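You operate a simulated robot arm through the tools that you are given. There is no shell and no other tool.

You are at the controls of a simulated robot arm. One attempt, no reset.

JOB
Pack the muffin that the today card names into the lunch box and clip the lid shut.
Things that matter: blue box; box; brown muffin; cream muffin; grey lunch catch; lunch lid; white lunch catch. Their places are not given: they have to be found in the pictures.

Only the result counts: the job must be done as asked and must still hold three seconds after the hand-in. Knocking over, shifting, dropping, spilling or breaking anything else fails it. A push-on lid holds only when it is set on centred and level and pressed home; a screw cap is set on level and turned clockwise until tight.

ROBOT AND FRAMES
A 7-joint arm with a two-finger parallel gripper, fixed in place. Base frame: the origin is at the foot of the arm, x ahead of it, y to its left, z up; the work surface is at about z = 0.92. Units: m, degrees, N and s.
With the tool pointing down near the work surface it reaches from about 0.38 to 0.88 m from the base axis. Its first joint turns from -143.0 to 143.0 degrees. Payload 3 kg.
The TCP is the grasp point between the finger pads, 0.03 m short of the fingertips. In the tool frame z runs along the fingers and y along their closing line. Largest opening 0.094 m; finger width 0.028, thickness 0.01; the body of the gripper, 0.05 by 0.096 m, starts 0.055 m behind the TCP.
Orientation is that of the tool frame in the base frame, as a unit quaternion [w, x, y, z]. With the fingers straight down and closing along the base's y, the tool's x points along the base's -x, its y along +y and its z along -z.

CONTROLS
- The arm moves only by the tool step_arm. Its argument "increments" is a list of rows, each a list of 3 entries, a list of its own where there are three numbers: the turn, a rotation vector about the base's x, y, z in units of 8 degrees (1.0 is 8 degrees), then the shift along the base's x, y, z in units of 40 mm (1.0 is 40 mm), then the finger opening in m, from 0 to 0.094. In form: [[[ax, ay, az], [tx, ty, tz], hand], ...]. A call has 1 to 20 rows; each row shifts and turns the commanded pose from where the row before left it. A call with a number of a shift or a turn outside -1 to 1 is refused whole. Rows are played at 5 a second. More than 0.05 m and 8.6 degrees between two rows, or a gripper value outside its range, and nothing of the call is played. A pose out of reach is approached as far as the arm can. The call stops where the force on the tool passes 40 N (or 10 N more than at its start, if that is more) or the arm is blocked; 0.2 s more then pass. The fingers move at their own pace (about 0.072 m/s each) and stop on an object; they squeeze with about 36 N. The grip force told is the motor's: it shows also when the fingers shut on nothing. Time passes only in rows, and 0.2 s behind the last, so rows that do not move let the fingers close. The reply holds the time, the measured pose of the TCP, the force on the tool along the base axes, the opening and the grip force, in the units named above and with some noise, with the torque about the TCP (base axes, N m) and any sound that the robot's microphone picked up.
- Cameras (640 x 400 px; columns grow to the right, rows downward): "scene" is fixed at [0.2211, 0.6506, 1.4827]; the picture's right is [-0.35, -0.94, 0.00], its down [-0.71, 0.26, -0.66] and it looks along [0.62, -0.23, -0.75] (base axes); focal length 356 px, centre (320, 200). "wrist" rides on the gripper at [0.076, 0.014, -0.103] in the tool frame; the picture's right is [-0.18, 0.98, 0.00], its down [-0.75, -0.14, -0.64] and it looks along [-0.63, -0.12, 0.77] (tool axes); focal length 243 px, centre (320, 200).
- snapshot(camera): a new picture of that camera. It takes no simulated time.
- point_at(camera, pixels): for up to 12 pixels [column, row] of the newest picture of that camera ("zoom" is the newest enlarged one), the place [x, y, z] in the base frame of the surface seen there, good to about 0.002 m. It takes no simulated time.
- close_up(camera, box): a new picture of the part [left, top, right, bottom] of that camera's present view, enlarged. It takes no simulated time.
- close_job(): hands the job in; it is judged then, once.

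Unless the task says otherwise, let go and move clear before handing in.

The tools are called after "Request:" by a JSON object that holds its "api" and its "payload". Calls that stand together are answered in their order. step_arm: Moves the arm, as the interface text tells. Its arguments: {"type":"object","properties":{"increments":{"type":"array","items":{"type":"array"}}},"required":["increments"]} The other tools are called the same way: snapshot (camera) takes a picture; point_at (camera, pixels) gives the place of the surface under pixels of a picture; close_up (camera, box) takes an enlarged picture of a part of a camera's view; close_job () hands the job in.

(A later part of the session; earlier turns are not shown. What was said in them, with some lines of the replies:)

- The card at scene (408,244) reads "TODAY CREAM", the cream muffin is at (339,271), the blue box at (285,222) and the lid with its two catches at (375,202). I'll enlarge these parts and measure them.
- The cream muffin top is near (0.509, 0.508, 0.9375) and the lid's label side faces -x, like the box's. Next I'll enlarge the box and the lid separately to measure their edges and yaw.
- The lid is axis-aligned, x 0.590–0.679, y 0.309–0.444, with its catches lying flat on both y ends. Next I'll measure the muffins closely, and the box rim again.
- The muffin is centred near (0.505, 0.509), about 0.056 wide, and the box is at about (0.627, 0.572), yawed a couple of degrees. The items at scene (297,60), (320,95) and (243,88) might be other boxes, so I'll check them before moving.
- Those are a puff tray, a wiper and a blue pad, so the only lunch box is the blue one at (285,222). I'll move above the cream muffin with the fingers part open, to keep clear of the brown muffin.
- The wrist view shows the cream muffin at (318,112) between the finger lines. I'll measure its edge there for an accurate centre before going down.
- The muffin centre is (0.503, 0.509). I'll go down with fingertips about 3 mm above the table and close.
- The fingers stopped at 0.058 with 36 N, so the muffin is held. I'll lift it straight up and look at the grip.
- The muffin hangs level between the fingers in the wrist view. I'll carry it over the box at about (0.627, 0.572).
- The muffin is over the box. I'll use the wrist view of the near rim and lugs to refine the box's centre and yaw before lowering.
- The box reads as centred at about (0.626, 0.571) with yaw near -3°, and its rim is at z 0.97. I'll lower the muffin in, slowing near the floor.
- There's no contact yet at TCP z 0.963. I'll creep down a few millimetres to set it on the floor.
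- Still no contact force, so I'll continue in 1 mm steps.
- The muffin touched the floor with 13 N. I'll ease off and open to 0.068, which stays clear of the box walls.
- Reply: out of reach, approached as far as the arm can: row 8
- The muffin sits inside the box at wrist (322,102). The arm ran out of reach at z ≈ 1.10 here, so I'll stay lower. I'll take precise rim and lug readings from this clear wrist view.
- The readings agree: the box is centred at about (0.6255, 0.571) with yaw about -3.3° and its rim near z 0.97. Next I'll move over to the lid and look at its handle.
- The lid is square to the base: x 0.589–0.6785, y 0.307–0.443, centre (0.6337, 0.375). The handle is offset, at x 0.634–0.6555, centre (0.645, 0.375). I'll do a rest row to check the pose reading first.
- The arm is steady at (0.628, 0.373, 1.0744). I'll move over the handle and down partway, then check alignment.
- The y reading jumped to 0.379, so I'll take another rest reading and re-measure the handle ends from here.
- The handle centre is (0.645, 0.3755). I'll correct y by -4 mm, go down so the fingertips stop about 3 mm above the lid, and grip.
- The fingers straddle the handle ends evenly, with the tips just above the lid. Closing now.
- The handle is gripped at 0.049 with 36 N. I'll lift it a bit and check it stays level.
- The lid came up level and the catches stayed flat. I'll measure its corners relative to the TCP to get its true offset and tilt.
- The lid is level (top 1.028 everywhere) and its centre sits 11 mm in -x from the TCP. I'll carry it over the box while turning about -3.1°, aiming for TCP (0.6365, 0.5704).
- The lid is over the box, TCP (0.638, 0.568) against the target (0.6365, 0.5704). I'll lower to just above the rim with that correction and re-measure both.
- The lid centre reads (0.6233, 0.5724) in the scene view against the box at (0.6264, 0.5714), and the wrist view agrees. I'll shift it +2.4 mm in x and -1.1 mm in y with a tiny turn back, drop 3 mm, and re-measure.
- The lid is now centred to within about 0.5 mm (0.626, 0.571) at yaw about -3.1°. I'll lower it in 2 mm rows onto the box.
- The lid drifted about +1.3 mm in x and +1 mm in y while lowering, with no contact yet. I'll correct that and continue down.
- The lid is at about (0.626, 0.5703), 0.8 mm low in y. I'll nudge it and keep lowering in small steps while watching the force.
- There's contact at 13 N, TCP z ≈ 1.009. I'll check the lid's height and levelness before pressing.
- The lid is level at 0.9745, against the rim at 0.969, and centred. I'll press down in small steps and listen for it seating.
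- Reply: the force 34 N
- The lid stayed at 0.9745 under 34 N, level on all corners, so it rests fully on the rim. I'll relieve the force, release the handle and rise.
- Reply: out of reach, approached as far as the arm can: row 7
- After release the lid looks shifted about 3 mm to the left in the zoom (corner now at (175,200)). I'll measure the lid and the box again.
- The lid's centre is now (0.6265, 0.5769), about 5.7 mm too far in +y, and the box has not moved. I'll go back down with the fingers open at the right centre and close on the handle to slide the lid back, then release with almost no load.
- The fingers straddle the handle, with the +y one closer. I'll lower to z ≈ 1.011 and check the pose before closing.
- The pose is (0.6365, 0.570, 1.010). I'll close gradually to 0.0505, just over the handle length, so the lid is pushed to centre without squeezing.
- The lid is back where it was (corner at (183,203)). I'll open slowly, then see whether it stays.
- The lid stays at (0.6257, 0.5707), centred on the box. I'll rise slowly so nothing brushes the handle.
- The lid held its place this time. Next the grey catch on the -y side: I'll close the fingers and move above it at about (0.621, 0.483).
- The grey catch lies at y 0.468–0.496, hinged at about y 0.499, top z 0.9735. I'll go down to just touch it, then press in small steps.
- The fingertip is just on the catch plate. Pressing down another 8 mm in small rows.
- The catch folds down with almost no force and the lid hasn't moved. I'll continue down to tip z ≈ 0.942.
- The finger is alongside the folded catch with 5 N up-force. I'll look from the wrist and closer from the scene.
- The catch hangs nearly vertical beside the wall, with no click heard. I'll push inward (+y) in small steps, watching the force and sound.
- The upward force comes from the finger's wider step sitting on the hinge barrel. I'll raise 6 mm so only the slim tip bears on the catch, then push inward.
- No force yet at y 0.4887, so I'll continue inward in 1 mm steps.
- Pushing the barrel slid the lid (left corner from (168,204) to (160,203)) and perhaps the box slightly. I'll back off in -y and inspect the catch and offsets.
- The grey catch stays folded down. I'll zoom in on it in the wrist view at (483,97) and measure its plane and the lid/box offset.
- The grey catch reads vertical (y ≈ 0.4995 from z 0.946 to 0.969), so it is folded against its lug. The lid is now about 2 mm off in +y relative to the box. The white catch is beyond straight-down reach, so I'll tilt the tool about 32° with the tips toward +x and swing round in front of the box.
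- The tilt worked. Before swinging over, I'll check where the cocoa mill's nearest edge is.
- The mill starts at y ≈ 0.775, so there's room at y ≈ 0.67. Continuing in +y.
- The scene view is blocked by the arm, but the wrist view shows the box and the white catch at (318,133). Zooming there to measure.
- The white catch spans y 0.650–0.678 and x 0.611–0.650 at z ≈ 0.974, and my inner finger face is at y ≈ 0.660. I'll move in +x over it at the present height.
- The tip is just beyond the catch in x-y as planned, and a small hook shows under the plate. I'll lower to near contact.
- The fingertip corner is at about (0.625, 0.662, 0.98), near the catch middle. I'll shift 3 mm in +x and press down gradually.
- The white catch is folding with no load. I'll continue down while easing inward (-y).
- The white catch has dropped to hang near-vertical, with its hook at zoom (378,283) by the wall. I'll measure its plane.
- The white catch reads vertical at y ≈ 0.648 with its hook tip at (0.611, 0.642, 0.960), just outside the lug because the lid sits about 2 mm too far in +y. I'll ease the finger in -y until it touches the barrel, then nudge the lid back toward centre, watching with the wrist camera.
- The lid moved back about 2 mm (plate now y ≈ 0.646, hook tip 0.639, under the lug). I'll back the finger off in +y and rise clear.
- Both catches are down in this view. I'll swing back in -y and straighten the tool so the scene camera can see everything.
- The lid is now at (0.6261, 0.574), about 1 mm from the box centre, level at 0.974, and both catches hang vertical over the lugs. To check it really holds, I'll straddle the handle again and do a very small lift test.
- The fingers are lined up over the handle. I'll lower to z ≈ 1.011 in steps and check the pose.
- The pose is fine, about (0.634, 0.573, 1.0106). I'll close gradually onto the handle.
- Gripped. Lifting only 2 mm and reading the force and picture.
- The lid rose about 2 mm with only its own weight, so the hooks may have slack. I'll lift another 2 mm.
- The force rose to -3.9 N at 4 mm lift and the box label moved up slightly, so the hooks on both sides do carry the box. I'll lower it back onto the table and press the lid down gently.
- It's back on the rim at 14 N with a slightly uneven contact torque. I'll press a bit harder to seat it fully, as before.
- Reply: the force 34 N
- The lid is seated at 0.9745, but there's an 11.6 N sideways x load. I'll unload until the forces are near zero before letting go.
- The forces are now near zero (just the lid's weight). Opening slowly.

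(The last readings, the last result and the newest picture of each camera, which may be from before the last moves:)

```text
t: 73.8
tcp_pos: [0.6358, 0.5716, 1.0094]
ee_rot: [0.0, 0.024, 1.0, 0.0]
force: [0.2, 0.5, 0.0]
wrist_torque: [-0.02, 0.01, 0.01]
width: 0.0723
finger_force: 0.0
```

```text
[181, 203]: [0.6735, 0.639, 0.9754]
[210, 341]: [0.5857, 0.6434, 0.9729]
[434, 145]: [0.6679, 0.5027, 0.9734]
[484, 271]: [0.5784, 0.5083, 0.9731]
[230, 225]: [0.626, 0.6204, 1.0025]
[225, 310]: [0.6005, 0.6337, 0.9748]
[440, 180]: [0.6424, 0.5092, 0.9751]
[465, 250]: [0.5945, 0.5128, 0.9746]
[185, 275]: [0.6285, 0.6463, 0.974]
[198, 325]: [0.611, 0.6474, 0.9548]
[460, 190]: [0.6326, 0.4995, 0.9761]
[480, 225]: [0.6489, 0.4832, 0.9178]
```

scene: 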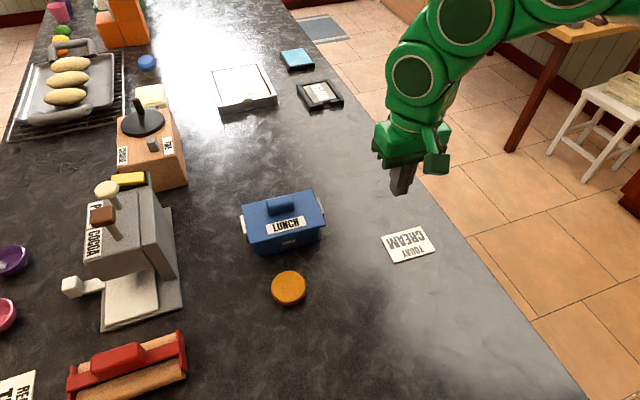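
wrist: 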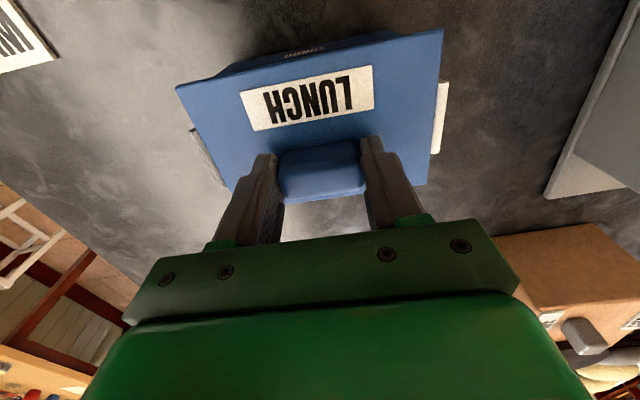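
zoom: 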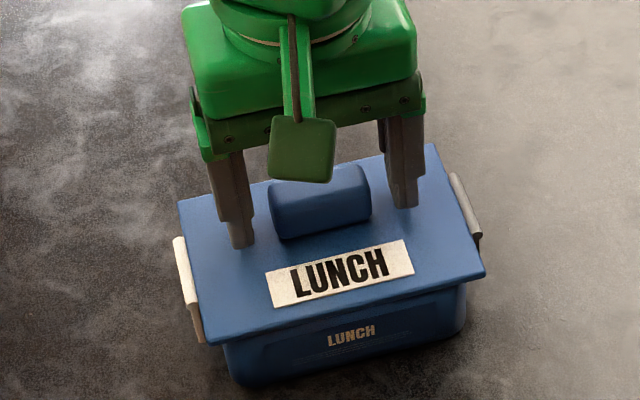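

The lid stayed put, centred at (0.6264, 0.5734) with both catches down. I'll rise slowly and straight up.

Request:
{"api": "step_arm", "payload": {"increments": [[[0, 0, 0], [0, 0, 0.12], 0.072], [[0, 0, 0], [0, 0, 0.15], 0.072], [[0, 0, 0], [0, 0, 0.2], 0.072], [[0, 0, 0], [0, 0, 0.25], 0.072], [[0, 0, 0], [0, 0, 0.25], 0.072], [[0, 0, 0], [0, 0, 0], 0.072], [[0, 0, 0], [-0.6, -0.5, 0.2], 0.072], [[0, 0, 0], [-0.6, -0.6, 0.4], 0.072], [[0, 0, 0], [-0.4, -0.8, 0.4], 0.072], [[0, 0, 0], [0, -0.9, 0.2], 0.072], [[0, 0, 0], [0, -0.9, 0], 0.072], [[0, 0, 0], [0, -0.9, 0], 0.072], [[0, 0, 0], [0, 0, 0], 0.072]]}}

Request:
{"api": "snapshot", "payload": {"camera": "scene"}}

Request:
{"api": "close_up", "payload": {"camera": "scene", "box": [225, 170, 335, 260]}}

Request:
{"api": "snapshot", "payload": {"camera": "wrist"}}

```text
t: 76.6
tcp_pos: [0.5721, 0.3857, 1.0983]
ee_rot: [0.001, 0.025, 1.0, 0.0]
force: [0.2, 0.6, 0.1]
wrist_torque: [0.01, 0.0, 0.0]
width: 0.0719
finger_force: 0.1
```

```text
taken
```

scene: 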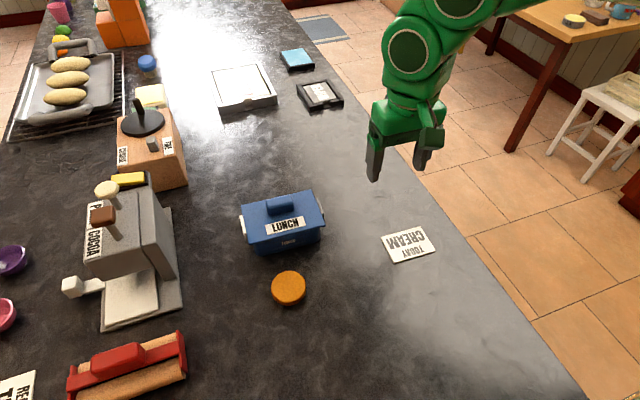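

```text
4.44 times, centred on (280, 215) of scene
```

zoom: 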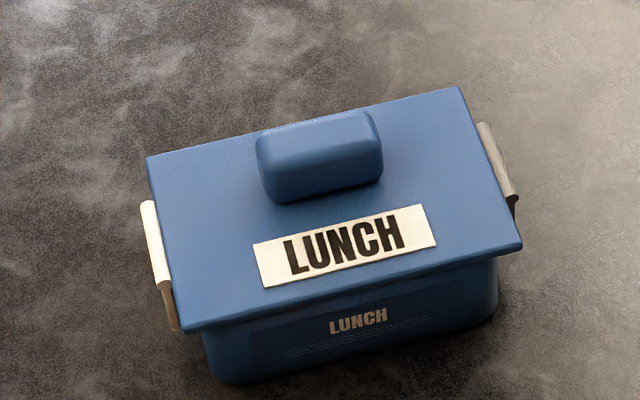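

```text
taken
```

wrist: 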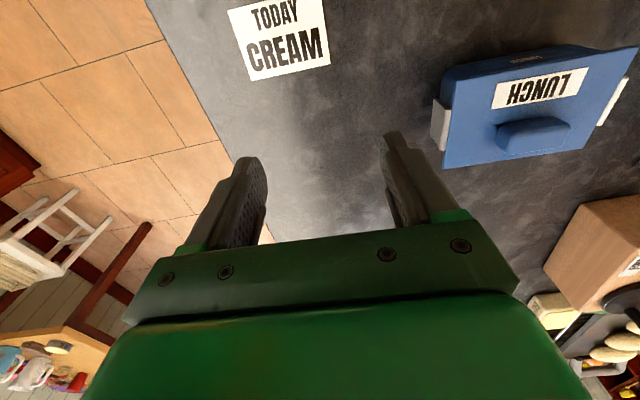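

The lid is on, level, with both catches down and the arm clear. One last close check of both catch planes and the lid height.

Request:
{"api": "point_at", "payload": {"camera": "scene", "pixels": [[242, 206], [256, 243], [312, 191], [325, 223], [289, 288]]}}

Request:
{"api": "close_up", "payload": {"camera": "wrist", "box": [420, 30, 640, 180]}}

Request:
{"api": "point_at", "payload": {"camera": "zoom", "pixels": [[52, 215], [45, 325], [75, 235], [62, 340], [60, 270], [75, 290], [55, 250], [70, 310], [590, 150], [100, 150], [330, 60], [70, 355]]}}

```text
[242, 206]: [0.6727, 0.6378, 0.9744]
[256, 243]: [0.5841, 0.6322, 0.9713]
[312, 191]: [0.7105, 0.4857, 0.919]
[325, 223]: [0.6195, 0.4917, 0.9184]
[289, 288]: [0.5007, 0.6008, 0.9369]
```

```text
2.67 times, centred on (530, 105) of wrist
```

zoom: 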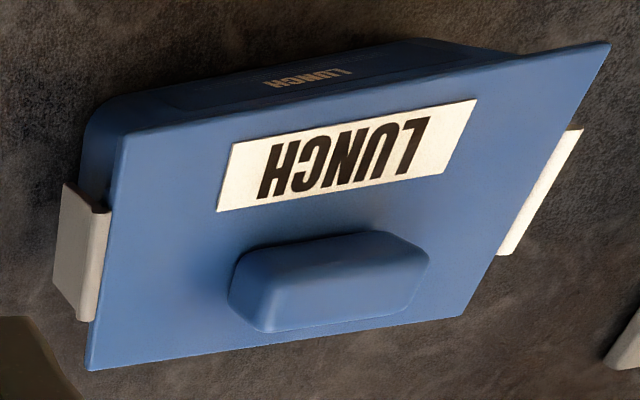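

```text
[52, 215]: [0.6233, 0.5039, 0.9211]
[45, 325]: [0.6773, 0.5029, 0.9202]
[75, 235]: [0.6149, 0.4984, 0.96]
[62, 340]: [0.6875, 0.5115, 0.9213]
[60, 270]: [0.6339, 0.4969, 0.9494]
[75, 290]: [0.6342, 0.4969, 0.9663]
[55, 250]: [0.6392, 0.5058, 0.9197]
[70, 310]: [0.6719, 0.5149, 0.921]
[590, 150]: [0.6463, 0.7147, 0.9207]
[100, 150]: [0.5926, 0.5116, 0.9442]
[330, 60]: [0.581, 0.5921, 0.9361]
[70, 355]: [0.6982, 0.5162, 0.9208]
```

The grey plate reads y 0.4969 at both z 0.949 and 0.966, so it is vertical. The white one was the same, the lid is level at 0.974, the brown muffin and card haven't moved, and the lift test showed the catches hold. Handing in.

Request:
{"api": "close_job", "payload": {}}

```text
The job is handed in.
```

The cream muffin is in the lunch box, the lid is on and both catches are clipped, and I've handed the job in. I don't have the judge's result.

- **Muffin:** the today card reads CREAM, so I packed the cream one. The brown muffin was not moved.
- **Lid:** it sits level on the rim and about 1 mm or less off the box centre. It slid about 4 to 6 mm twice while I worked, and I re-centred it both times.
- **Catches:** the grey and white catches both hang vertical over the lugs. I heard no click from either. In a small lift test the lid rose about 4 mm, then the hooks took the box's weight. I set it back down and pressed the lid home.
- **Box shift:** pushing the grey catch in moved the lunch box about 2 mm in +y. I didn't see anything else shift.
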